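You operate a simulated robot arm through the tools that you are given. There is no shell and no other tool. Be economical: measure what you need, move in short steps, check, and stop when the job is done.

You are at the controls of a simulated two-armed robot. One attempt, no reset.

TASK
Carry the wide steel tray with both arms and set it on the shelf of the two-tier table. Then fetch the blue-banded bag and set it on the top of the low steel table. Then put the white-banded bag on the left top of the tank table. Then put the orange scoop on the short island bench top away on the top of the two-tier table. Then stack the brown carton that says "bolts" from the short island bench top on top of the brown carton marked "clips". Then take the grey cap and leave it on the long island bench top. Then fetch the long flat bar and set it in the red bin. Then take the teal pad and leave it on the packing bench top. Then put the green pad on the shelf under the green-legged table. Then take the green-handled basket on the inside of the large steel tray and put it away on the grate on the drip pan. Then take the white carton labelled "washers" from the top of the small grey table and put it on the middle of the green-legged table. Then open the fitting bench drawer, take the blue tin and put it inside and shut the drawer again. Then open the wash tank heater door. The order counts. Set down upright: blue-banded bag, white-banded bag, green-handled basket, white carton, blue tin.

Only the result counts: the job must be done as asked and must still hold three seconds after the hand-in. Knocking over, shifting, dropping, spilling or breaking anything else fails it. Lids that push on must go on centred and level and be pressed home; caps that screw on are set level and turned clockwise until they are tight.

THE ROBOT
Two 7-joint arms with two-finger parallel grippers on one trunk, on a base that drives. Base frame: it is fixed to the floor where the robot stands at the start and does not move with it; the origin is under the middle of the robot, x ahead of it, y to its left, z up; the surface under the hand at the start is at about z = 0.8. Readings come in m, degrees, newtons and seconds.
The left shoulder is at the start at [0.062, 0.199, 1.179], the right one opposite. With the tool pointing down near the work surface each hand reaches from about 0.16 to 0.7 m from the robot's upright axis, wherever it stands, measured 20 degrees to its own side. Places, roughly: blue tin (8x8x9 cm) [-3.4, 7.4, 0.8]; blue-banded bag (11x8x13 cm) [-2.2, -1.5, 0.8]; brown carton [-2.5, -2.25, 0.75]; drawer fx [1.2, 8.9, 0.6]; fitting bench drawer [1.2, 8.8, 0.7]; grate on the drip pan (16x34 cm) [-0.04, -3.24, 0.84]; green pad (8x6x5 cm) [-3.6, 1.9, 0.5]; green-handled basket (15x19x32 cm) [-3.7, 1.2, 0.6]; grey cap (13x8x6 cm) [-0.6, -3.3, 0.8]; left top of the tank table [2.2, -3.5, 0.8]; long flat bar (3x4x17 cm) [2.1, -3.4, 0.9]; long island bench top [0.7, 0.1, 0.8]; middle of the green-legged table [-4, -0.6, 0.8]; orange scoop (10x9x10 cm) [-2.6, -1.9, 0.8]; packing bench top [3.2, 5.4, 0.8]; red bin (17x12x8 cm) [0.4, 0.6, 0.8]; shelf of the two-tier table [0.5, 2.7, 0.3]; shelf under the green-legged table [-4, -0.7, 0.3]; teal pad (10x8x4 cm) [1, 1, 0.8]; top of the low steel table [-3.7, 0.2, 0.6]; top of the two-tier table [0.5, 2.7, 0.7]; wash tank heater door [-5.6, 2, 0.8]; white carton [-5, -3.5, 0.75]; white-banded bag (11x8x13 cm) [-2.3, -1.9, 0.8]; wide steel tray (52x25x6 cm) [0.5, 0.2, 0.8]. Payload 1.57 kg a hand.
The TCP of each hand is the grasp point between the finger pads, 0.03 m short of the fingertips. In the tool frame z runs along the fingers and y along their closing line. The gripper opens to 0.11 m. The fingers are 0.024 m wide and 0.012 m thick; the gripper's body (0.048 by 0.112 m) begins 0.078 m behind the TCP.
Orientation is that of the tool frame in the base frame, as a unit quaternion [x, y, z, w]. With the fingers straight down and closing along the base's y, the tool's x points along the base's -x, its y along +y and its z along -z.

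THE INTERFACE
- The arms move only by the tool drive_tool. It takes "left_targets", "right_targets" or both (then of equal length, played together; a hand with none holds still); each is a list of rows, each an object of numbers (a shift or turn left out is 0, a gripper value left out holds the last): "gripper": the gripper command, from -1 (shut) to 1 (fully open), values between in proportion; "x", "y", "z": the shift along the base's x, y, z in m; "wx", "wy", "wz": the turn, a rotation vector about the base's x, y, z in degrees. In form: [{"gripper": .., "x": .., "y": .., "z": .., "wx": .., "wy": .., "wz": ..}, ...]. A call has 1 to 10 rows; each row shifts and turns the commanded pose from where the row before left it. Rows are played at 5 a second. More than 0.05 m and 8.6 degrees between two rows, or a gripper value outside its range, and nothing of the call is played. Where a pose cannot be reached the arm comes as near as it can. A force on the tool above 40 N (or 10 N above the force at the start of the call, whichever is more), or a blocked arm, ends the call early, and 0.2 s more pass. Each finger travels about 0.072 m/s and halts on what it meets, pressing with about 43 N; the grip force reading is that of the motor and also rises with nothing between the fingers. The clock runs only during rows and for 0.2 s after the last one: add rows that do not move to give the fingers time. The reply holds the time, the measured pose of the TCP, the force on the tool along the base axes, the opening and the grip force, in the units named above and with some noise, with the torque about the TCP (base axes, N m) and any sound that the robot's microphone picked up.
- Cameras (640 x 400 px; columns grow to the right, rows downward): "scene" is now at [0.0875, 0.0338, 1.7448]; the picture's right is [0.51, -0.86, 0.00], its down [-0.77, -0.46, -0.43] and it looks along [0.37, 0.22, -0.90] (base axes); focal length 258 px, centre (320, 200). "left" rides on the left gripper at [0.07, -0.016, -0.141] in its tool frame; the picture's right is [0.23, 0.97, 0.00], its down [-0.85, 0.20, -0.48] and it looks along [-0.47, 0.11, 0.88] (tool axes); focal length 222 px, centre (320, 200). "right" rides on the right gripper at [0.07, 0.016, -0.141] in its tool frame; the picture's right is [-0.23, 0.97, 0.00], its down [-0.86, -0.20, -0.48] and it looks along [-0.47, -0.11, 0.88] (tool axes); focal length 222 px, centre (320, 200). There is no depth. A picture from a camera that has moved, and an enlarged one, comes with that camera's place and axes in the base frame and with its lens.
- camera(camera): a new picture of that camera. The clock stands still meanwhile.
- raise_lower(by): slides the trunk up (or, below 0, down) by that many m; the arms and the scene camera ride with it, the base frame stays. It gives what a move gives, with no picture.
- base_move(legs): drives the robot by 1 to 6 legs, each [ahead, left, turn to the left] in m, m and degrees, along the robot's own axes; the way and the turn of a leg run together, so that a leg with both is an arc; at most 1.5 m and 180 degrees a leg. The arms and the cameras ride along, it lands a little off, and it stops where it bumps. It gives what a move gives.
- turn_head(pan, tilt): turns the head with the scene camera to pan (to the left, within 86 degrees either way) and tilt (down, from -29 to 69), counted from straight ahead of the robot. It gives what a move gives.
- close_up(camera, box): a new picture of the part [left, top, right, bottom] of that camera's present view, enlarged. The clock stands still meanwhile.
- sign_off(): hands the job in; it is judged then, once.

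Go step by step. Nothing tells you exact positions but the pictures and the camera data: compare them with the known pose of the tool, close in by small moves and look again before you grip or let go. The budget is 588 turns and 370 pictures, counting those below and the enlarged ones. Unless the task says otherwise, let go and move clear before handing in.

The tools are called after "Emit:" as name(argument=value, ...) on one line, values as JSON. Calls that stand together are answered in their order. drive_tool: Moves the arms, as the interface text tells. Its arguments: {"type":"object","properties":{"left_targets":{"type":"array","items":{"type":"object","properties":{"gripper":{"type":"number"},"x":{"type":"number"},"y":{"type":"number"},"z":{"type":"number"},"wx":{"type":"number"},"wy":{"type":"number"},"wz":{"type":"number"}}}},"right_targets":{"type":"array","items":{"type":"object","properties":{"gripper":{"type":"number"},"x":{"type":"number"},"y":{"type":"number"},"z":{"type":"number"},"wx":{"type":"number"},"wy":{"type":"number"},"wz":{"type":"number"}}}}},"required":[]} The other tools are called the same way: raise_lower (by) slides the trunk up or down; base_move (legs) drives the base; turn_head (pan, tilt) turns the head that bears the scene camera; camera (camera) takes a picture; close_up (camera, box) takes an enlarged picture of a part of a camera's view; sign_off () hands the job in.

At the start:

```text
t: 0.0
left_tool_pos: [0.3098, 0.4302, 1.0919]
left_tcp_rot: [0.0, 1.0, -0.001, -0.001]
left_wrist_force: [-0.2, -0.2, 0.3]
left_ft_torque: [0.02, 0.01, -0.01]
left_finger_gap: 0.1099
left_gripper_force: 0.1
right_tool_pos: [0.312, 0.0011, 1.1311]
right_tcp_rot: [0.0, 1.0, 0.0, 0.0]
right_wrist_force: [-0.1, 0.0, -0.3]
right_ft_torque: [-0.01, 0.04, -0.02]
right_finger_gap: 0.1099
right_gripper_force: 0.1
trunk travel left (down, up): [-0.775, 0.215]
robot x, y, heading: [-0.002, 0.0003, -0.1]
head pan, tilt: [30.6, 64.1]
```

scene: 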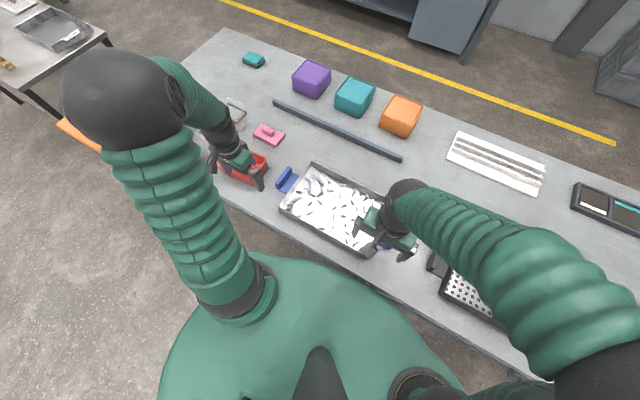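
right: 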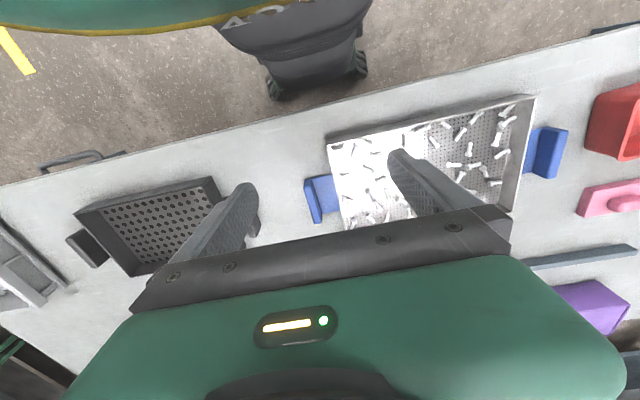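
left: 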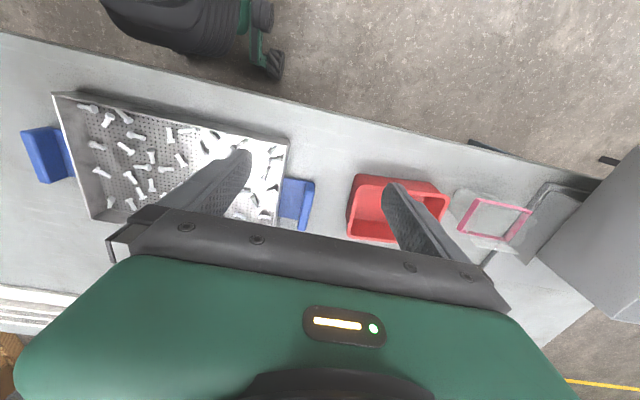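

The tray with screws sits ahead with its blue handles at about y=0.42 and y=-0.04 (x≈0.465). I'll look closer at both handles.

Emit:
close_up(camera="left", box=[220, 130, 380, 230])

Emit:
close_up(camera="right", box=[280, 80, 600, 280])

Emit:
close_up(camera="scene", box=[200, 120, 440, 270])

```text
4.00 times, centred on (300, 180) of left
camera zoom: at [0.2404, 0.4143, 1.2322], right [-0.23, 0.97, 0.0], down [0.86, 0.2, 0.48], along [0.47, 0.11, -0.88], focal length 888 px, centre (400, 280)
```

zoom: 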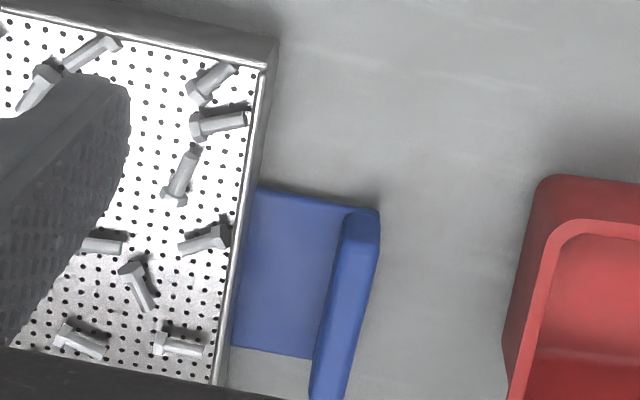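

```text
2.00 times, centred on (440, 180) of right
camera zoom: at [0.2431, 0.0183, 1.2718], right [0.23, 0.97, 0.0], down [0.86, -0.2, 0.48], along [0.47, -0.11, -0.88], focal length 444 px, centre (80, 240)
```

zoom: 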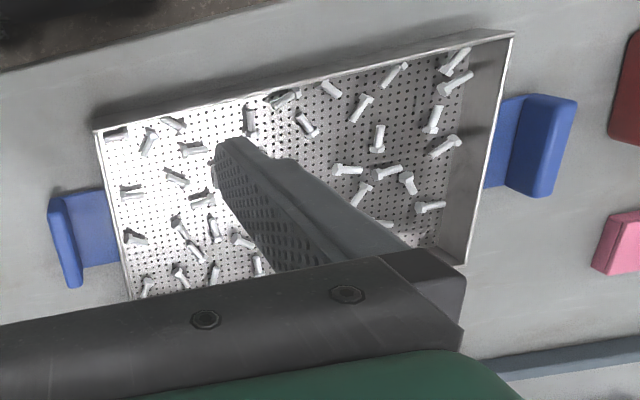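

```text
2.67 times, centred on (320, 195) of scene
camera zoom: at [0.0875, 0.0338, 1.7448], right [0.51, -0.86, 0.0], down [-0.77, -0.46, -0.43], along [0.37, 0.22, -0.9], focal length 687 px, centre (320, 213)
```

zoom: 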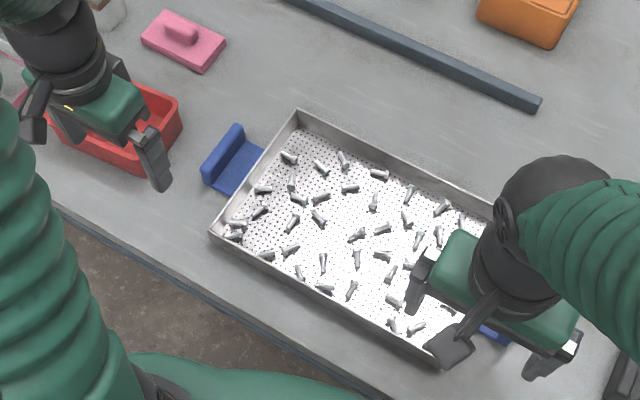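

The handles are plates with upright ends; I grip those uprights with the fingers closing along y. First I look at the two-tier table to plan the insertion.

Emit:
turn_head(pan=80, tilt=25)

Emit:
camera(camera="scene")

```text
t: 1.2
left_tool_pos: [0.3088, 0.4309, 1.0931]
left_tcp_rot: [0.0, 1.0, 0.002, 0.0]
left_wrist_force: [0.1, -0.2, -0.3]
left_ft_torque: [-0.01, 0.03, 0.03]
left_finger_gap: 0.1099
left_gripper_force: 0.1
right_tool_pos: [0.3117, -0.0001, 1.1288]
right_tcp_rot: [0.001, 1.0, -0.002, 0.0]
right_wrist_force: [-0.5, 0.4, 0.5]
right_ft_torque: [0.01, -0.02, 0.01]
right_finger_gap: 0.1097
right_gripper_force: 0.1
trunk travel left (down, up): [-0.775, 0.215]
robot x, y, heading: [-0.0009, 0.0007, 0.0]
head pan, tilt: [80.0, 25.0]
```

```text
363 pictures are left
camera scene: at [0.0505, 0.0932, 1.7994], right [0.98, -0.17, 0.0], down [-0.07, -0.42, -0.91], along [0.16, 0.89, -0.42], focal length 258 px, centre (320, 200)
```

scene: 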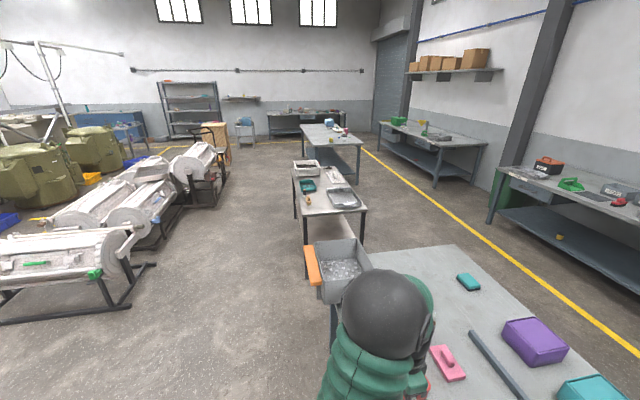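

Emit:
close_up(camera="scene", box=[270, 110, 430, 210])

Emit:
close_up(camera="scene", box=[280, 160, 440, 260])

```text
4.00 times, centred on (350, 160) of scene
camera zoom: at [0.0505, 0.0932, 1.7994], right [0.98, -0.17, 0.0], down [-0.07, -0.42, -0.91], along [0.16, 0.89, -0.42], focal length 1030 px, centre (200, 360)
```

zoom: 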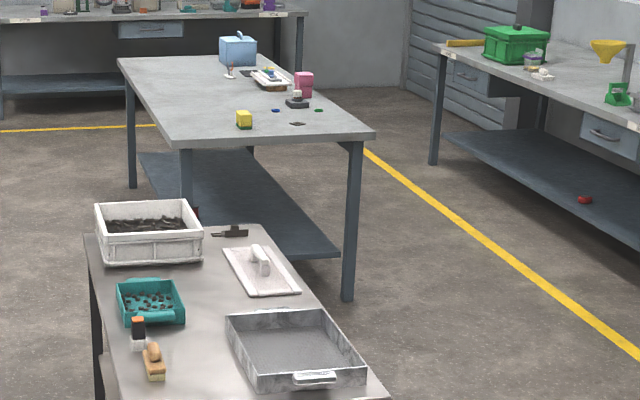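

```text
4.00 times, centred on (360, 210) of scene
camera zoom: at [0.0505, 0.0932, 1.7994], right [0.98, -0.17, 0.0], down [-0.07, -0.42, -0.91], along [0.16, 0.89, -0.42], focal length 1030 px, centre (160, 160)
```

zoom: 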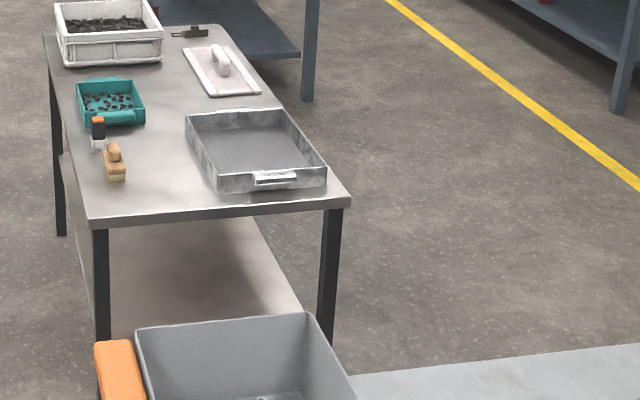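

The two-tier table spans roughly x 0.25–0.87, y 2.13–3.46, so I can slide the tray in from its -x side, facing as now. I centre on the tray, and pitch both tools forward so the forearms can pass under the table top later.

Emit:
base_move(legs=[[0, 0.19, 0]])

Emit:
drive_tool(left_targets=[{"wy": -8.5}, {"wy": -8.5}, {"wy": -8.5}, {"wy": -8.5}, {"wy": -8.5}, {"wy": -8.5}], right_targets=[{"wy": -8.5}, {"wy": -8.5}, {"wy": -8.5}, {"wy": -8.5}, {"wy": -8.5}, {"wy": -8.5}])

Emit:
turn_head(pan=0, tilt=55)

Emit:
camera(camera="scene")

```text
t: 2.7
left_tool_pos: [0.3083, 0.613, 1.0952]
left_tcp_rot: [-0.001, 1.0, 0.003, -0.001]
left_wrist_force: [0.8, -0.6, -0.1]
left_ft_torque: [0.05, -0.01, -0.01]
left_finger_gap: 0.11
left_gripper_force: 0.1
right_tool_pos: [0.311, 0.1837, 1.1299]
right_tcp_rot: [0.0, 1.0, 0.003, -0.001]
right_wrist_force: [0.1, -0.7, 0.1]
right_ft_torque: [0.04, 0.01, 0.0]
right_finger_gap: 0.1099
right_gripper_force: 0.1
trunk travel left (down, up): [-0.775, 0.215]
robot x, y, heading: [0.0019, 0.1893, 0.0]
head pan, tilt: [80.0, 25.0]
```

```text
t: 4.2
left_tool_pos: [0.3083, 0.6187, 1.0897]
left_tcp_rot: [-0.002, 0.905, 0.0, 0.426]
left_wrist_force: [-0.4, -0.2, -0.4]
left_ft_torque: [0.04, 0.0, 0.0]
left_finger_gap: 0.1099
left_gripper_force: 0.1
right_tool_pos: [0.376, 0.1718, 1.1463]
right_tcp_rot: [0.09, 0.889, -0.039, 0.447]
right_wrist_force: [0.8, 0.0, -0.1]
right_ft_torque: [0.01, 0.01, 0.03]
right_finger_gap: 0.1101
right_gripper_force: 0.0
right hand out of reach, approached as far as the arm can: row 4, 5, 6
trunk travel left (down, up): [-0.775, 0.215]
robot x, y, heading: [-0.0001, 0.1899, 0.2]
head pan, tilt: [80.0, 25.0]
stopped in row 6 (right hand): the arm was blocked; the commanded pose is now the measured one
```

```text
t: 5.7
left_tool_pos: [0.3062, 0.6217, 1.0926]
left_tcp_rot: [-0.002, 0.904, -0.002, 0.427]
left_wrist_force: [0.1, 0.7, 0.1]
left_ft_torque: [0.01, -0.01, 0.0]
left_finger_gap: 0.1099
left_gripper_force: 0.1
right_tool_pos: [0.3758, 0.1765, 1.1494]
right_tcp_rot: [0.088, 0.889, -0.041, 0.447]
right_wrist_force: [-0.4, -0.2, -0.4]
right_ft_torque: [0.03, 0.01, -0.03]
right_finger_gap: 0.11
right_gripper_force: 0.0
trunk travel left (down, up): [-0.775, 0.215]
robot x, y, heading: [0.0006, 0.1914, -0.1]
head pan, tilt: [0.0, 55.0]
```

```text
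360 pictures are left
camera scene: at [0.105, 0.1947, 1.7557], right [0.0, -1.0, 0.0], down [-0.82, 0.0, -0.57], along [0.57, 0.0, -0.82], focal length 258 px, centre (320, 200)
```

scene: 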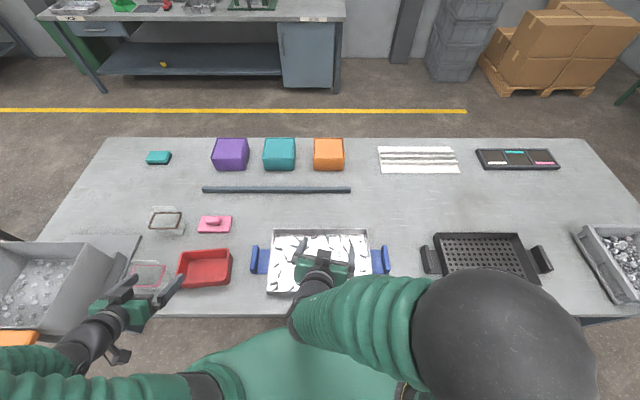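

The tray handle uprights are at about (0.467, 0.438) and (0.465, -0.043). I move both hands above them, straighten the right hand and narrow the grippers.

Emit:
drive_tool(left_targets=[{"x": 0.0163, "y": -0.0263, "z": -0.0189, "gripper": -0.2}, {"x": 0.0163, "y": -0.0263, "z": -0.0189}, {"x": 0.0163, "y": -0.0263, "z": -0.0189}, {"x": 0.0163, "y": -0.0263, "z": -0.0189}, {"x": 0.0163, "y": -0.0263, "z": -0.0189}, {"x": 0.0163, "y": -0.0263, "z": -0.0189}, {"x": 0.0163, "y": -0.0263, "z": -0.0189}], right_targets=[{"x": 0.0063, "y": -0.0314, "z": -0.027, "gripper": -0.2, "wz": 1.6, "wy": 0.43}, {"x": 0.0063, "y": -0.0314, "z": -0.027, "wz": 1.6, "wy": 0.43}, {"x": 0.0063, "y": -0.0314, "z": -0.027, "wz": 1.6, "wy": 0.43}, {"x": 0.0063, "y": -0.0314, "z": -0.027, "wz": 1.6, "wy": 0.43}, {"x": 0.0063, "y": -0.0314, "z": -0.027, "wz": 1.6, "wy": 0.43}, {"x": 0.0063, "y": -0.0314, "z": -0.027, "wz": 1.6, "wy": 0.43}, {"x": 0.0063, "y": -0.0314, "z": -0.027, "wz": 1.6, "wy": 0.43}])

Emit:
camera(camera="left")

Emit:
camera(camera="right")

Emit:
close_up(camera="scene", box=[220, 200, 420, 325])

```text
t: 7.3
left_tool_pos: [0.4355, 0.4681, 0.9496]
left_tcp_rot: [-0.002, 0.904, 0.001, 0.427]
left_wrist_force: [-0.1, -0.6, -0.5]
left_ft_torque: [0.01, -0.02, -0.01]
left_finger_gap: 0.0437
left_gripper_force: 0.0
left hand out of reach, approached as far as the arm can: row 1, 2, 3
right_tool_pos: [0.4698, 0.0416, 0.9958]
right_tcp_rot: [0.007, 0.904, 0.0, 0.428]
right_wrist_force: [-0.5, 0.2, -0.1]
right_ft_torque: [0.0, -0.01, 0.02]
right_finger_gap: 0.0438
right_gripper_force: 0.1
right hand out of reach, approached as far as the arm can: row 1, 2, 3, 4, 6, 7
trunk travel left (down, up): [-0.775, 0.215]
robot x, y, heading: [-0.0029, 0.1897, -0.3]
head pan, tilt: [0.0, 55.0]
```

```text
359 pictures are left
camera left: at [0.2821, 0.452, 0.9853], right [-0.15, 0.97, -0.17], down [0.17, 0.2, 0.96], along [0.97, 0.11, -0.2], focal length 222 px, centre (320, 200)
```

left: 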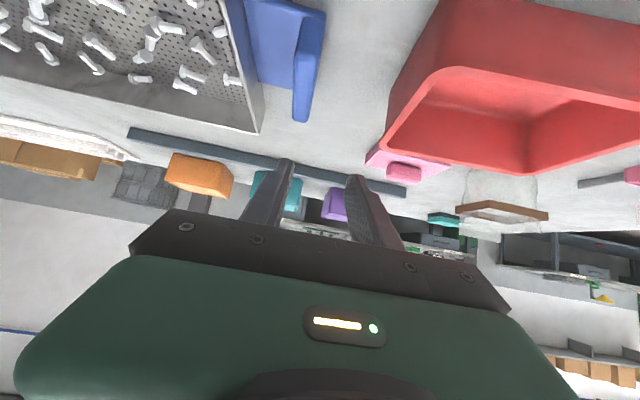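

```text
358 pictures are left
camera right: at [0.3163, 0.0603, 1.0304], right [0.16, 0.97, 0.18], down [0.17, -0.21, 0.96], along [0.97, -0.12, -0.2], focal length 222 px, centre (320, 200)
```

right: 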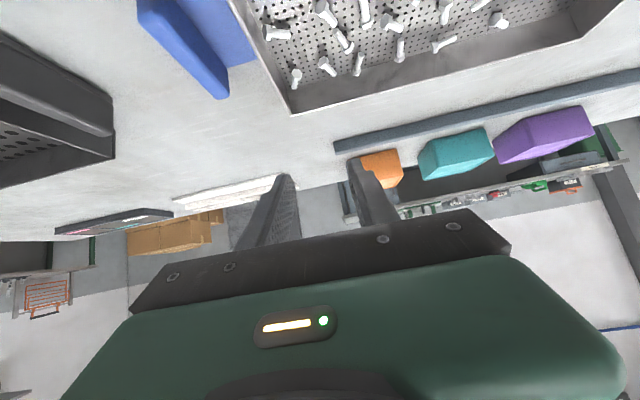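

```text
3.20 times, centred on (320, 262) of scene
camera zoom: at [0.1087, 0.1835, 1.7553], right [0.0, -1.0, 0.0], down [-0.82, 0.0, -0.57], along [0.57, 0.0, -0.82], focal length 824 px, centre (320, 0)
```

zoom: 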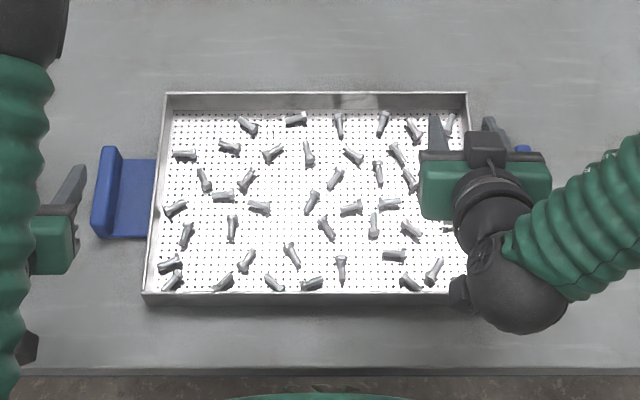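

The tilted wrists are cramped so close to the body, so I back the base off a little to give them room.

Emit:
base_move(legs=[[-0.13, 0.005, 0]])

Emit:
drive_tool(left_targets=[{}], right_targets=[{"y": -0.01}])

```text
t: 8.6
left_tool_pos: [0.3052, 0.4769, 0.948]
left_tcp_rot: [-0.002, 0.905, -0.001, 0.426]
left_wrist_force: [-0.4, 0.3, 0.4]
left_ft_torque: [-0.01, 0.02, -0.01]
left_finger_gap: 0.0442
left_gripper_force: 0.1
right_tool_pos: [0.3388, 0.0497, 0.9944]
right_tcp_rot: [0.008, 0.904, -0.003, 0.427]
right_wrist_force: [-0.4, -0.7, -0.4]
right_ft_torque: [-0.03, 0.0, -0.01]
right_finger_gap: 0.0441
right_gripper_force: 0.1
trunk travel left (down, up): [-0.775, 0.215]
robot x, y, heading: [-0.1304, 0.1937, -0.0]
head pan, tilt: [0.0, 55.0]
```

```text
t: 9.0
left_tool_pos: [0.3018, 0.4758, 0.9501]
left_tcp_rot: [-0.002, 0.904, -0.001, 0.427]
left_wrist_force: [-0.3, -0.3, -0.5]
left_ft_torque: [0.03, 0.01, 0.0]
left_finger_gap: 0.0437
left_gripper_force: 0.0
right_tool_pos: [0.3352, 0.0485, 0.9958]
right_tcp_rot: [0.007, 0.904, -0.003, 0.428]
right_wrist_force: [-0.1, 0.4, -0.3]
right_ft_torque: [0.02, 0.02, -0.01]
right_finger_gap: 0.0437
right_gripper_force: 0.0
right hand out of reach, approached as far as the arm can: row 1
trunk travel left (down, up): [-0.775, 0.215]
robot x, y, heading: [-0.1353, 0.1937, 0.1]
head pan, tilt: [0.0, 55.0]
```

Emit:
drive_tool(left_targets=[{"x": 0.0345, "y": -0.0095, "z": -0.01}, {"x": 0.0345, "y": -0.0095, "z": -0.01}, {"x": 0.0345, "y": -0.0095, "z": -0.01}, {"x": 0.0345, "y": -0.0095, "z": -0.01}, {}], right_targets=[{"x": 0.026, "y": -0.023, "z": -0.0215}, {"x": 0.026, "y": -0.023, "z": -0.0215}, {"x": 0.026, "y": -0.023, "z": -0.0215}, {"x": 0.026, "y": -0.023, "z": -0.0215}, {}])

```text
t: 10.2
left_tool_pos: [0.4146, 0.4691, 0.9404]
left_tcp_rot: [-0.003, 0.904, -0.003, 0.428]
left_wrist_force: [0.5, 0.0, -0.3]
left_ft_torque: [-0.04, -0.03, -0.02]
left_finger_gap: 0.0439
left_gripper_force: 0.0
left hand out of reach, approached as far as the arm can: row 2, 3, 4
right_tool_pos: [0.4594, -0.0525, 0.9521]
right_tcp_rot: [0.007, 0.903, -0.003, 0.429]
right_wrist_force: [0.8, 0.4, -0.2]
right_ft_torque: [-0.06, 0.0, 0.0]
right_finger_gap: 0.0439
right_gripper_force: 0.0
right hand out of reach, approached as far as the arm can: row 1, 2
trunk travel left (down, up): [-0.775, 0.215]
robot x, y, heading: [-0.1318, 0.1929, 0.2]
head pan, tilt: [0.0, 55.0]
```

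Emit:
base_move(legs=[[-0.13, 0, 0]])

Emit:
drive_tool(left_targets=[{"x": 0.035, "y": -0.006, "z": -0.006}, {"x": 0.035, "y": -0.006, "z": -0.006}, {"x": 0.035, "y": -0.006, "z": -0.006}, {"x": 0.035, "y": -0.006, "z": -0.006}, {}], right_targets=[{"x": 0.03, "y": 0.002, "z": -0.01}, {"x": 0.03, "y": 0.002, "z": -0.01}, {"x": 0.03, "y": 0.002, "z": -0.01}, {"x": 0.03, "y": 0.002, "z": -0.01}, {}])

```text
t: 11.5
left_tool_pos: [0.2845, 0.4604, 0.9419]
left_tcp_rot: [0.0, 0.904, 0.0, 0.428]
left_wrist_force: [0.3, 0.6, -0.3]
left_ft_torque: [0.0, 0.01, 0.02]
left_finger_gap: 0.0436
left_gripper_force: 0.1
right_tool_pos: [0.3282, -0.0598, 0.9478]
right_tcp_rot: [0.008, 0.903, -0.001, 0.429]
right_wrist_force: [-0.6, -0.6, -0.6]
right_ft_torque: [0.01, 0.0, 0.03]
right_finger_gap: 0.0439
right_gripper_force: 0.0
trunk travel left (down, up): [-0.775, 0.215]
robot x, y, heading: [-0.2633, 0.1926, -0.0]
head pan, tilt: [0.0, 55.0]
```

```text
t: 12.7
left_tool_pos: [0.4233, 0.4403, 0.9183]
left_tcp_rot: [-0.001, 0.903, -0.001, 0.429]
left_wrist_force: [-1.1, -0.3, 0.0]
left_ft_torque: [0.03, -0.01, -0.01]
left_finger_gap: 0.0439
left_gripper_force: 0.1
right_tool_pos: [0.4463, -0.0497, 0.9112]
right_tcp_rot: [0.008, 0.903, -0.002, 0.429]
right_wrist_force: [-1.3, 0.1, -0.6]
right_ft_torque: [-0.02, 0.01, 0.01]
right_finger_gap: 0.0438
right_gripper_force: 0.0
trunk travel left (down, up): [-0.775, 0.215]
robot x, y, heading: [-0.2646, 0.1931, -0.1]
head pan, tilt: [0.0, 55.0]
```

Emit:
close_up(camera="scene", box=[220, 120, 420, 245])

Emit:
camera(camera="left")

Emit:
camera(camera="right")

```text
3.20 times, centred on (320, 182) of scene
camera zoom: at [-0.1535, 0.1933, 1.7553], right [0.0, -1.0, 0.0], down [-0.82, 0.0, -0.57], along [0.57, 0.0, -0.82], focal length 824 px, centre (320, 256)
```

zoom: 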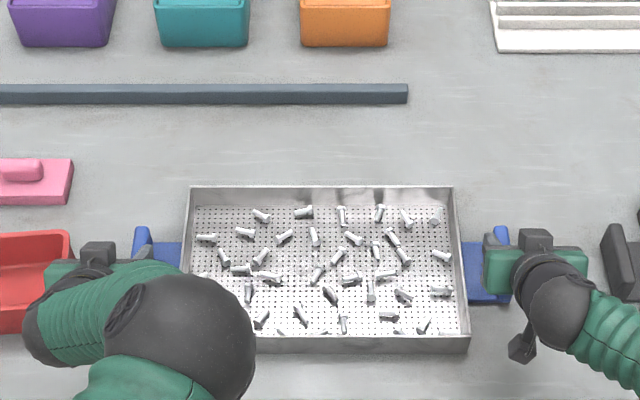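

```text
355 pictures are left
camera left: at [0.2704, 0.4232, 0.9522], right [-0.14, 0.97, -0.18], down [0.17, 0.2, 0.96], along [0.98, 0.11, -0.19], focal length 222 px, centre (320, 200)
```

left: 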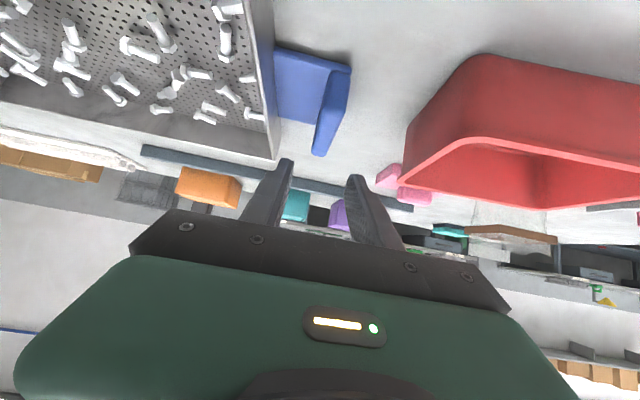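

```text
354 pictures are left
camera right: at [0.2937, -0.0301, 0.9474], right [0.16, 0.97, 0.18], down [0.16, -0.2, 0.97], along [0.97, -0.12, -0.19], focal length 222 px, centre (320, 200)
```

right: 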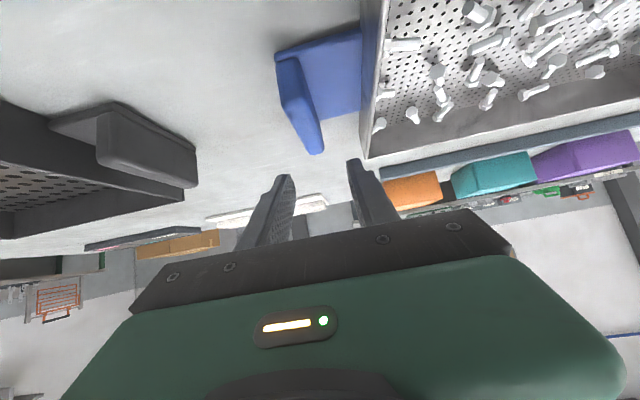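

Emit:
drive_tool(left_targets=[{"x": 0.018, "y": -0.002, "z": -0.025}, {"x": 0.018, "y": -0.001, "z": -0.025}, {}], right_targets=[{"x": 0.007, "y": -0.001, "z": -0.0215}, {"x": 0.007, "y": -0.001, "z": -0.0215}, {}])

Emit:
camera(camera="left")

Emit:
camera(camera="right")

```text
t: 13.5
left_tool_pos: [0.4591, 0.4377, 0.868]
left_tcp_rot: [-0.001, 0.903, -0.001, 0.43]
left_wrist_force: [0.5, -0.2, -0.4]
left_ft_torque: [0.0, 0.05, 0.02]
left_finger_gap: 0.0441
left_gripper_force: 0.1
right_tool_pos: [0.4595, -0.0521, 0.8699]
right_tcp_rot: [0.008, 0.903, -0.003, 0.431]
right_wrist_force: [0.4, 0.0, 0.3]
right_ft_torque: [0.0, -0.01, -0.01]
right_finger_gap: 0.044
right_gripper_force: 0.1
trunk travel left (down, up): [-0.775, 0.215]
robot x, y, heading: [-0.2618, 0.1936, 0.1]
head pan, tilt: [0.0, 55.0]
```

```text
353 pictures are left
camera left: at [0.3058, 0.4212, 0.9019], right [-0.14, 0.97, -0.18], down [0.17, 0.2, 0.96], along [0.98, 0.11, -0.19], focal length 222 px, centre (320, 200)
```

left: 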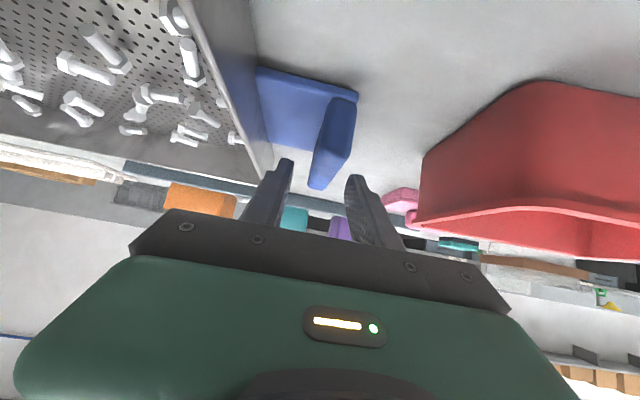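

```text
352 pictures are left
camera right: at [0.306, -0.0326, 0.9045], right [0.16, 0.97, 0.18], down [0.16, -0.2, 0.97], along [0.97, -0.13, -0.19], focal length 222 px, centre (320, 200)
```

right: 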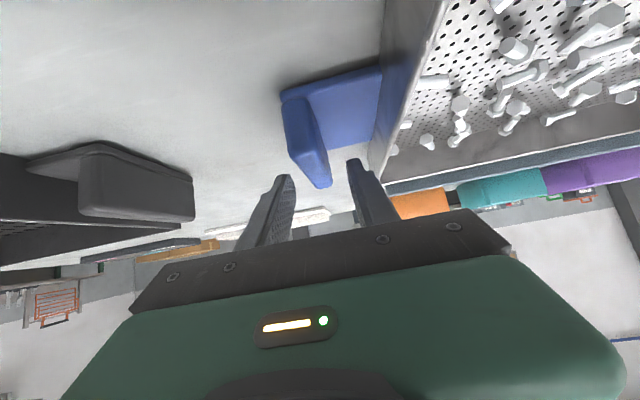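

Emit:
drive_tool(left_targets=[{"y": 0.003, "z": -0.009}, {"z": -0.008}, {}], right_targets=[{"y": -0.003, "z": -0.009}, {"z": -0.01}, {}])

Emit:
drive_tool(left_targets=[{"gripper": -0.6}, {"gripper": -1}, {}, {}], right_targets=[{"gripper": -0.6}, {"gripper": -1}, {}, {}])

Emit:
camera(camera="left")

Emit:
camera(camera="right")

```text
t: 14.3
left_tool_pos: [0.4592, 0.4382, 0.8512]
left_tcp_rot: [0.0, 0.903, -0.002, 0.429]
left_wrist_force: [0.0, -0.2, 0.3]
left_ft_torque: [-0.02, 0.02, 0.03]
left_finger_gap: 0.044
left_gripper_force: 0.0
right_tool_pos: [0.4599, -0.0562, 0.8487]
right_tcp_rot: [0.008, 0.903, -0.003, 0.43]
right_wrist_force: [-0.2, -0.4, 0.0]
right_ft_torque: [0.01, 0.02, 0.0]
right_finger_gap: 0.044
right_gripper_force: 0.2
trunk travel left (down, up): [-0.775, 0.215]
robot x, y, heading: [-0.265, 0.1903, -0.1]
head pan, tilt: [0.0, 55.0]
```

```text
t: 15.3
left_tool_pos: [0.4594, 0.4384, 0.8507]
left_tcp_rot: [-0.001, 0.903, -0.001, 0.43]
left_wrist_force: [3.3, -0.6, 1.0]
left_ft_torque: [0.44, -0.1, 0.87]
left_finger_gap: 0.0197
left_gripper_force: 33.5
right_tool_pos: [0.4612, -0.0551, 0.8485]
right_tcp_rot: [0.007, 0.903, -0.002, 0.43]
right_wrist_force: [-5.5, -0.2, 1.1]
right_ft_torque: [0.26, -0.28, 1.69]
right_finger_gap: 0.0204
right_gripper_force: 34.2
trunk travel left (down, up): [-0.775, 0.215]
robot x, y, heading: [-0.2618, 0.1954, -0.3]
head pan, tilt: [0.0, 55.0]
```

```text
351 pictures are left
camera left: at [0.3056, 0.4227, 0.8851], right [-0.14, 0.97, -0.18], down [0.17, 0.2, 0.96], along [0.97, 0.11, -0.19], focal length 222 px, centre (320, 200)
```

left: 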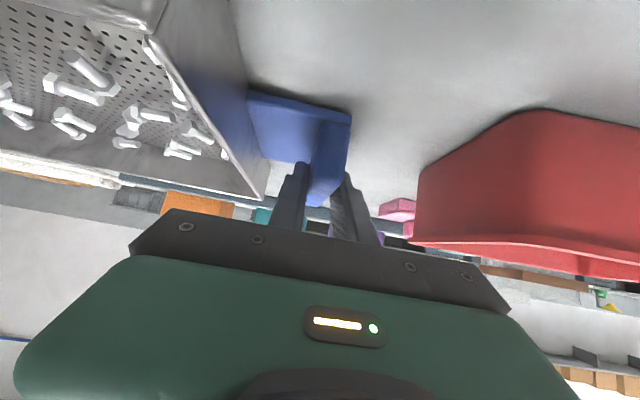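

```text
350 pictures are left
camera right: at [0.3078, -0.0355, 0.8837], right [0.16, 0.97, 0.18], down [0.17, -0.2, 0.96], along [0.97, -0.12, -0.19], focal length 222 px, centre (320, 200)
```

right: 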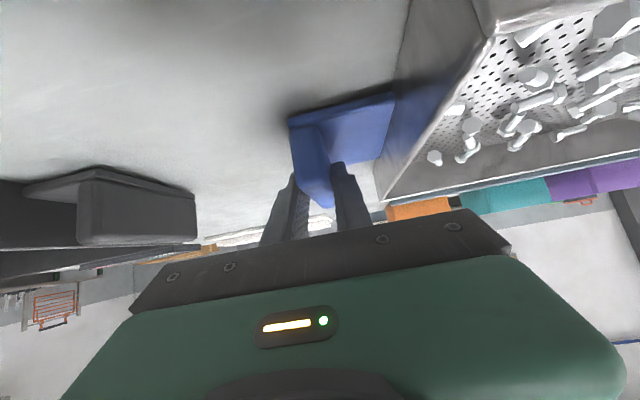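

Both hands hold the uprights (2 cm gap). I lift gently and check.

Emit:
drive_tool(left_targets=[{"z": 0.01}, {"z": 0.02}, {"z": 0.02}, {"z": 0.02}], right_targets=[{"z": 0.01}, {"z": 0.02}, {"z": 0.02}, {"z": 0.02}])

Emit:
camera(camera="scene")

```text
t: 16.3
left_tool_pos: [0.4584, 0.4378, 0.921]
left_tcp_rot: [-0.001, 0.903, -0.001, 0.43]
left_wrist_force: [5.4, -1.0, -7.3]
left_ft_torque: [0.57, -0.08, 1.12]
left_finger_gap: 0.0198
left_gripper_force: 33.4
right_tool_pos: [0.4617, -0.0556, 0.9191]
right_tcp_rot: [0.007, 0.903, -0.001, 0.429]
right_wrist_force: [-5.3, 1.0, -3.3]
right_ft_torque: [0.32, 0.24, 1.73]
right_finger_gap: 0.0205
right_gripper_force: 34.2
trunk travel left (down, up): [-0.775, 0.215]
robot x, y, heading: [-0.264, 0.1939, 0.3]
head pan, tilt: [0.0, 55.0]
```

```text
349 pictures are left
camera scene: at [-0.1512, 0.1916, 1.755], right [0.0, -1.0, 0.0], down [-0.82, 0.0, -0.57], along [0.57, 0.0, -0.82], focal length 258 px, centre (320, 200)
```

scene: 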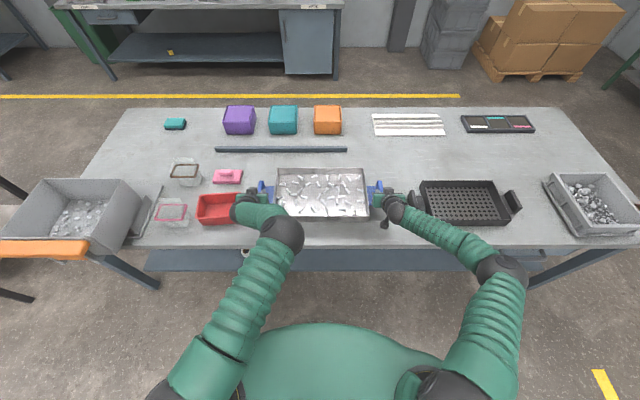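

Lifted well. I raise the trunk, back off and strafe left toward the two-tier table.

Emit:
raise_lower(by=0.18)

Emit:
base_move(legs=[[-0.46, 0, 0]])

Emit:
turn_head(pan=60, tilt=35)

Emit:
camera(camera="scene")

```text
t: 18.3
left_tool_pos: [0.4591, 0.4379, 1.1012]
left_tcp_rot: [0.0, 0.904, -0.001, 0.429]
left_wrist_force: [5.0, -1.6, -6.4]
left_ft_torque: [0.46, 0.01, 1.08]
left_finger_gap: 0.0199
left_gripper_force: 33.9
right_tool_pos: [0.4621, -0.0572, 1.0981]
right_tcp_rot: [0.008, 0.903, -0.003, 0.429]
right_wrist_force: [-5.4, 2.4, -4.7]
right_ft_torque: [0.32, 0.15, 1.65]
right_finger_gap: 0.0204
right_gripper_force: 34.0
trunk travel left (down, up): [-0.955, 0.035]
robot x, y, heading: [-0.2623, 0.1923, -0.0]
head pan, tilt: [0.0, 55.0]
```

```text
t: 21.1
left_tool_pos: [-0.0028, 0.4378, 1.0994]
left_tcp_rot: [-0.001, 0.904, -0.001, 0.428]
left_wrist_force: [4.3, -2.3, -6.9]
left_ft_torque: [0.32, 0.0, 0.91]
left_finger_gap: 0.02
left_gripper_force: 33.6
right_tool_pos: [-0.0001, -0.0569, 1.0968]
right_tcp_rot: [0.009, 0.904, -0.003, 0.428]
right_wrist_force: [-5.2, 2.2, -4.0]
right_ft_torque: [0.3, 0.19, 1.55]
right_finger_gap: 0.0203
right_gripper_force: 34.1
trunk travel left (down, up): [-0.955, 0.035]
robot x, y, heading: [-0.7249, 0.1914, 0.1]
head pan, tilt: [0.0, 55.0]
```

```text
t: 22.4
left_tool_pos: [-0.0069, 0.4373, 1.1021]
left_tcp_rot: [0.001, 0.903, -0.001, 0.43]
left_wrist_force: [5.5, 1.8, -6.2]
left_ft_torque: [0.36, -0.13, 1.06]
left_finger_gap: 0.0198
left_gripper_force: 33.7
right_tool_pos: [-0.0052, -0.0578, 1.0996]
right_tcp_rot: [0.008, 0.903, -0.003, 0.43]
right_wrist_force: [-5.0, -0.6, -3.6]
right_ft_torque: [0.22, 0.31, 1.59]
right_finger_gap: 0.0203
right_gripper_force: 34.7
trunk travel left (down, up): [-0.955, 0.035]
robot x, y, heading: [-0.7241, 0.1971, 0.0]
head pan, tilt: [60.0, 35.0]
```

```text
348 pictures are left
camera scene: at [-0.6408, 0.2676, 1.9634], right [0.87, -0.5, -0.01], down [-0.29, -0.5, -0.82], along [0.41, 0.71, -0.58], focal length 258 px, centre (320, 200)
```

scene: 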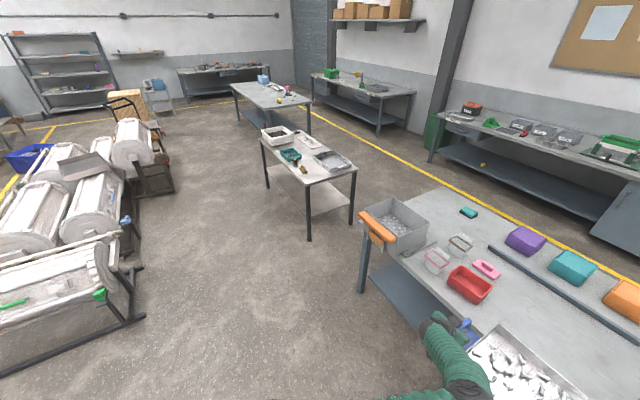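

Emit:
base_move(legs=[[0, 1.28, 0], [0, 1.27, 0]])

Emit:
turn_head(pan=0, tilt=45)

Emit:
camera(camera="scene")

```text
t: 34.8
left_tool_pos: [-0.0591, 2.9963, 1.1031]
left_tcp_rot: [-0.013, 0.903, 0.006, 0.429]
left_wrist_force: [5.7, -0.8, -5.9]
left_ft_torque: [0.43, 0.13, 1.02]
left_finger_gap: 0.0199
left_gripper_force: 33.6
right_tool_pos: [-0.0422, 2.5036, 1.1001]
right_tcp_rot: [-0.004, 0.902, 0.004, 0.431]
right_wrist_force: [-5.9, 0.8, -3.5]
right_ft_torque: [0.29, 0.08, 1.67]
right_finger_gap: 0.0205
right_gripper_force: 33.8
trunk travel left (down, up): [-0.955, 0.035]
robot x, y, heading: [-0.7692, 2.7317, 2.0]
head pan, tilt: [60.0, 35.0]
```

```text
t: 36.1
left_tool_pos: [-0.0623, 2.9981, 1.1059]
left_tcp_rot: [-0.013, 0.902, 0.004, 0.431]
left_wrist_force: [5.2, 1.1, -6.5]
left_ft_torque: [0.36, -0.06, 0.98]
left_finger_gap: 0.0199
left_gripper_force: 33.8
right_tool_pos: [-0.046, 2.5041, 1.1019]
right_tcp_rot: [-0.005, 0.902, 0.004, 0.431]
right_wrist_force: [-5.4, -0.8, -4.2]
right_ft_torque: [0.24, 0.29, 1.57]
right_finger_gap: 0.0204
right_gripper_force: 33.5
trunk travel left (down, up): [-0.955, 0.035]
robot x, y, heading: [-0.77, 2.7355, 1.4]
head pan, tilt: [0.0, 45.0]
```

```text
347 pictures are left
camera scene: at [-0.6482, 2.7357, 1.9484], right [0.03, -1.0, 0.0], down [-0.71, -0.02, -0.7], along [0.7, 0.02, -0.71], focal length 258 px, centre (320, 200)
```

scene: 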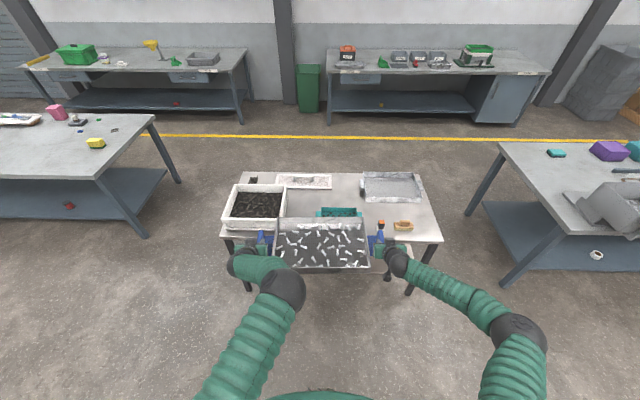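

I correct the heading, raise the hands relative to the trunk, and then lower the trunk so the forearms go in flat.

Emit:
base_move(legs=[[0, 0, -1.7]])

Emit:
drive_tool(left_targets=[{"z": 0.02}, {"z": 0.025}, {"z": 0.025}, {"z": 0.025}, {"z": 0.025}], right_targets=[{"z": 0.02}, {"z": 0.025}, {"z": 0.025}, {"z": 0.025}, {"z": 0.025}])

Emit:
raise_lower(by=-0.45)

Emit:
camera(camera="scene")

```text
t: 36.9
left_tool_pos: [-0.0544, 2.9767, 1.1045]
left_tcp_rot: [0.0, 0.902, -0.001, 0.431]
left_wrist_force: [5.6, 1.0, -6.7]
left_ft_torque: [0.4, -0.06, 0.91]
left_finger_gap: 0.0197
left_gripper_force: 33.7
right_tool_pos: [-0.0527, 2.4822, 1.1017]
right_tcp_rot: [0.01, 0.902, -0.003, 0.432]
right_wrist_force: [-4.3, 0.2, -3.0]
right_ft_torque: [0.24, 0.29, 1.53]
right_finger_gap: 0.0204
right_gripper_force: 33.6
trunk travel left (down, up): [-0.955, 0.035]
robot x, y, heading: [-0.7708, 2.7313, -0.3]
head pan, tilt: [0.0, 45.0]
```

```text
t: 37.7
left_tool_pos: [-0.0653, 2.9917, 1.1719]
left_tcp_rot: [-0.007, 0.905, -0.001, 0.426]
left_wrist_force: [-2.3, -18.7, -2.3]
left_ft_torque: [-0.72, 0.14, -1.0]
left_finger_gap: 0.0199
left_gripper_force: 33.6
right_tool_pos: [-0.0605, 2.4984, 1.18]
right_tcp_rot: [0.001, 0.901, 0.008, 0.433]
right_wrist_force: [2.1, 17.3, -7.0]
right_ft_torque: [-0.65, 0.08, -0.41]
right_finger_gap: 0.0208
right_gripper_force: 34.4
trunk travel left (down, up): [-0.955, 0.035]
robot x, y, heading: [-0.7705, 2.7339, -0.2]
head pan, tilt: [0.0, 45.0]
stopped in row 4 (right hand): the force on the tool passed its limit at 42 N (the readings are from after the stop); the commanded pose is now the measured one
```

```text
refused: -0.45 is not a number from -0.4 to 0.4
```

```text
346 pictures are left
camera scene: at [-0.6497, 2.732, 1.9488], right [0.0, -1.0, 0.0], down [-0.71, 0.0, -0.7], along [0.7, 0.0, -0.71], focal length 258 px, centre (320, 200)
```

scene: 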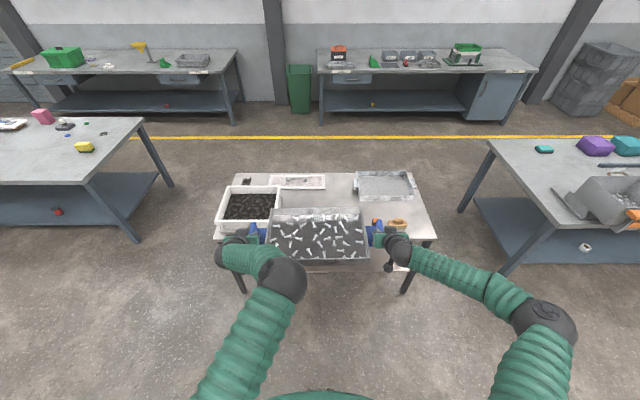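

Emit:
drive_tool(left_targets=[{"z": 0.004}, {}], right_targets=[{"z": -0.004}, {}])

Emit:
raise_lower(by=-0.4)

Emit:
turn_head(pan=0, tilt=30)

Emit:
camera(camera="scene")

```text
t: 38.3
left_tool_pos: [-0.0629, 2.9908, 1.1777]
left_tcp_rot: [-0.007, 0.904, -0.001, 0.427]
left_wrist_force: [-2.3, -30.0, -4.9]
left_ft_torque: [0.34, 1.11, -0.71]
left_finger_gap: 0.0202
left_gripper_force: 33.7
right_tool_pos: [-0.059, 2.4956, 1.1762]
right_tcp_rot: [0.002, 0.901, 0.007, 0.434]
right_wrist_force: [1.6, 30.8, -5.4]
right_ft_torque: [-0.54, -0.88, -0.38]
right_finger_gap: 0.0201
right_gripper_force: 33.6
trunk travel left (down, up): [-0.955, 0.035]
robot x, y, heading: [-0.7695, 2.7323, -0.0]
head pan, tilt: [0.0, 45.0]
```

```text
t: 42.1
left_tool_pos: [-0.062, 2.9892, 0.7808]
left_tcp_rot: [-0.008, 0.902, -0.004, 0.431]
left_wrist_force: [-3.1, -26.0, -5.8]
left_ft_torque: [0.29, -0.75, -0.52]
left_finger_gap: 0.0202
left_gripper_force: 34.2
right_tool_pos: [-0.0602, 2.4951, 0.7748]
right_tcp_rot: [0.001, 0.901, 0.007, 0.433]
right_wrist_force: [1.8, 27.1, -4.9]
right_ft_torque: [-0.43, 0.97, -0.6]
right_finger_gap: 0.0196
right_gripper_force: 34.6
trunk travel left (down, up): [-0.555, 0.435]
robot x, y, heading: [-0.774, 2.7362, 0.2]
head pan, tilt: [0.0, 45.0]
```

```text
t: 42.9
left_tool_pos: [-0.0635, 2.9892, 0.779]
left_tcp_rot: [-0.006, 0.903, -0.004, 0.43]
left_wrist_force: [-1.9, -26.9, -4.8]
left_ft_torque: [0.22, -0.76, -0.61]
left_finger_gap: 0.0201
left_gripper_force: 33.9
right_tool_pos: [-0.0596, 2.4952, 0.7745]
right_tcp_rot: [0.002, 0.901, 0.007, 0.434]
right_wrist_force: [1.3, 26.7, -6.2]
right_ft_torque: [-0.65, 0.98, -0.38]
right_finger_gap: 0.0199
right_gripper_force: 34.1
trunk travel left (down, up): [-0.555, 0.435]
robot x, y, heading: [-0.7706, 2.7329, -0.2]
head pan, tilt: [0.0, 30.0]
```

```text
345 pictures are left
camera scene: at [-0.6413, 2.7322, 1.5701], right [0.0, -1.0, 0.0], down [-0.5, 0.0, -0.86], along [0.86, 0.0, -0.5], focal length 258 px, centre (320, 200)
```

scene: 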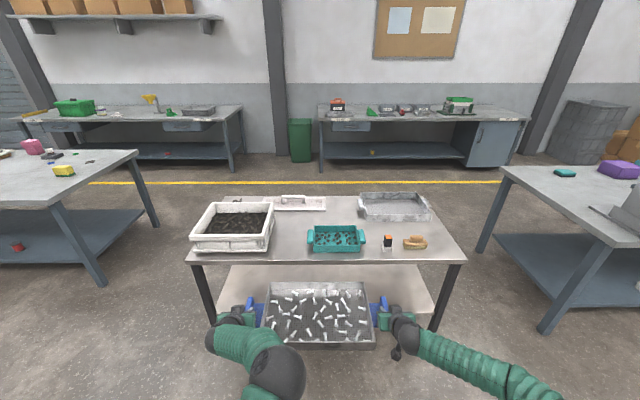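

Emit:
drive_tool(left_targets=[{"y": -0.002}, {"y": -0.002}, {}], right_targets=[{"y": 0.002, "z": 0.002}, {"y": 0.002, "z": 0.001}, {}])

Emit:
raise_lower(by=-0.375)

Emit:
camera(camera="left")

Emit:
camera(camera="scene")

```text
t: 43.7
left_tool_pos: [-0.0645, 2.9911, 0.7769]
left_tcp_rot: [-0.009, 0.903, 0.0, 0.429]
left_wrist_force: [-1.9, -18.6, -3.2]
left_ft_torque: [-0.3, 0.1, -1.5]
left_finger_gap: 0.0204
left_gripper_force: 34.2
right_tool_pos: [-0.0598, 2.4979, 0.7782]
right_tcp_rot: [0.002, 0.901, 0.006, 0.433]
right_wrist_force: [1.7, 18.2, -7.2]
right_ft_torque: [-0.51, 0.14, 0.64]
right_finger_gap: 0.0201
right_gripper_force: 33.6
trunk travel left (down, up): [-0.555, 0.435]
robot x, y, heading: [-0.7712, 2.7333, 0.1]
head pan, tilt: [0.0, 30.0]
```

```text
t: 47.3
left_tool_pos: [-0.0622, 2.9909, 0.4082]
left_tcp_rot: [-0.012, 0.902, 0.0, 0.432]
left_wrist_force: [-1.0, -11.3, -4.4]
left_ft_torque: [-0.28, -0.91, -1.34]
left_finger_gap: 0.0203
left_gripper_force: 33.8
right_tool_pos: [-0.0608, 2.4965, 0.4028]
right_tcp_rot: [0.003, 0.901, 0.004, 0.433]
right_wrist_force: [0.6, 11.9, -5.7]
right_ft_torque: [-0.33, 1.12, 0.96]
right_finger_gap: 0.0197
right_gripper_force: 33.8
trunk travel left (down, up): [-0.18, 0.81]
robot x, y, heading: [-0.7722, 2.7347, -0.3]
head pan, tilt: [0.0, 30.0]
```

```text
344 pictures are left
camera left: at [-0.2157, 2.9718, 0.4413], right [-0.16, 0.97, -0.19], down [0.16, 0.21, 0.96], along [0.97, 0.13, -0.19], focal length 222 px, centre (320, 200)
```

left: 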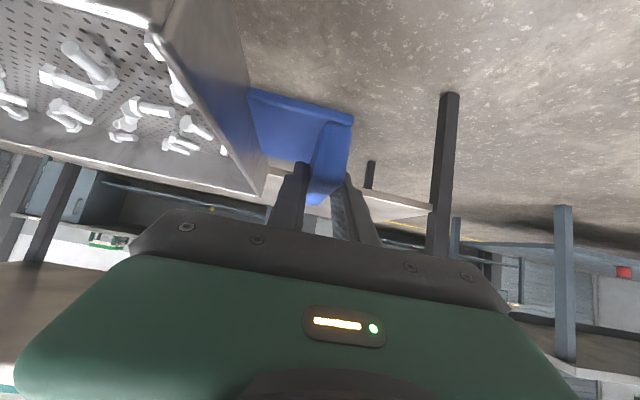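

```text
343 pictures are left
camera scene: at [-0.6433, 2.7326, 1.1953], right [0.0, -1.0, 0.0], down [-0.5, 0.0, -0.86], along [0.86, 0.0, -0.5], focal length 258 px, centre (320, 200)
```

scene: 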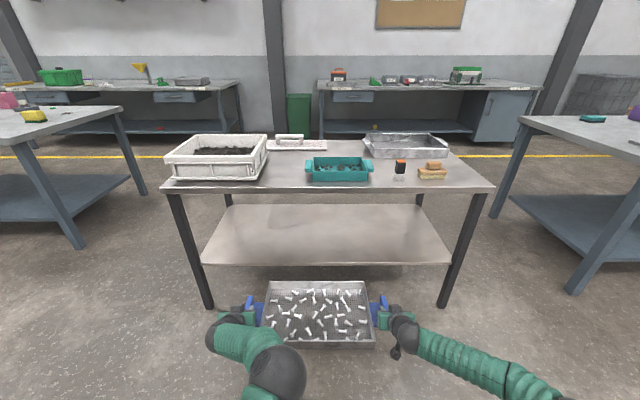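

Shelf surface is at about z=0.29, y from 2.09 to 3.31. I shift left a little and drive the tray in, checking midway.

Emit:
base_move(legs=[[0, 0.06, 0], [0.33, 0, 0.3]])

Emit:
camera(camera="scene")

Emit:
camera(camera="right")

```text
t: 50.1
left_tool_pos: [0.269, 3.0583, 0.4031]
left_tcp_rot: [-0.014, 0.903, 0.003, 0.429]
left_wrist_force: [-0.5, -8.8, -4.6]
left_ft_torque: [-0.05, 0.52, -1.44]
left_finger_gap: 0.02
left_gripper_force: 33.9
right_tool_pos: [0.2768, 2.5638, 0.4035]
right_tcp_rot: [-0.001, 0.901, 0.007, 0.434]
right_wrist_force: [1.7, 8.0, -5.8]
right_ft_torque: [-0.3, -0.36, 0.61]
right_finger_gap: 0.02
right_gripper_force: 33.6
trunk travel left (down, up): [-0.18, 0.81]
robot x, y, heading: [-0.4344, 2.7936, 0.7]
head pan, tilt: [0.0, 30.0]
```

```text
342 pictures are left
camera scene: at [-0.3071, 2.7941, 1.1958], right [0.01, -1.0, 0.0], down [-0.5, 0.0, -0.86], along [0.86, 0.01, -0.5], focal length 258 px, centre (320, 200)
```

scene: 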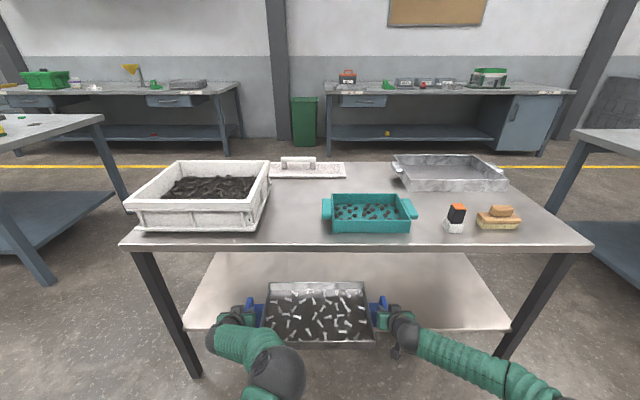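

```text
341 pictures are left
camera right: at [0.1234, 2.5801, 0.4371], right [0.13, 0.97, 0.19], down [0.16, -0.21, 0.96], along [0.98, -0.1, -0.19], focal length 222 px, centre (320, 200)
```

right: 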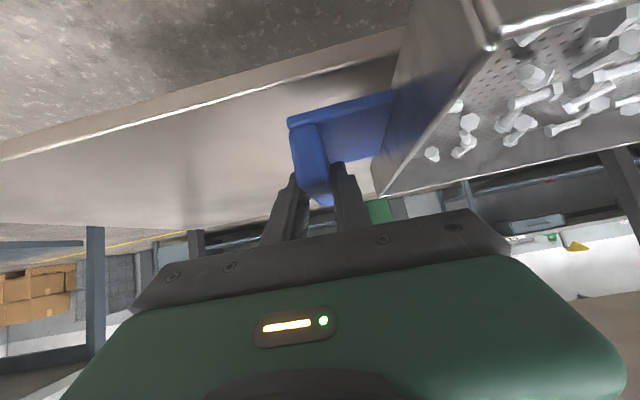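

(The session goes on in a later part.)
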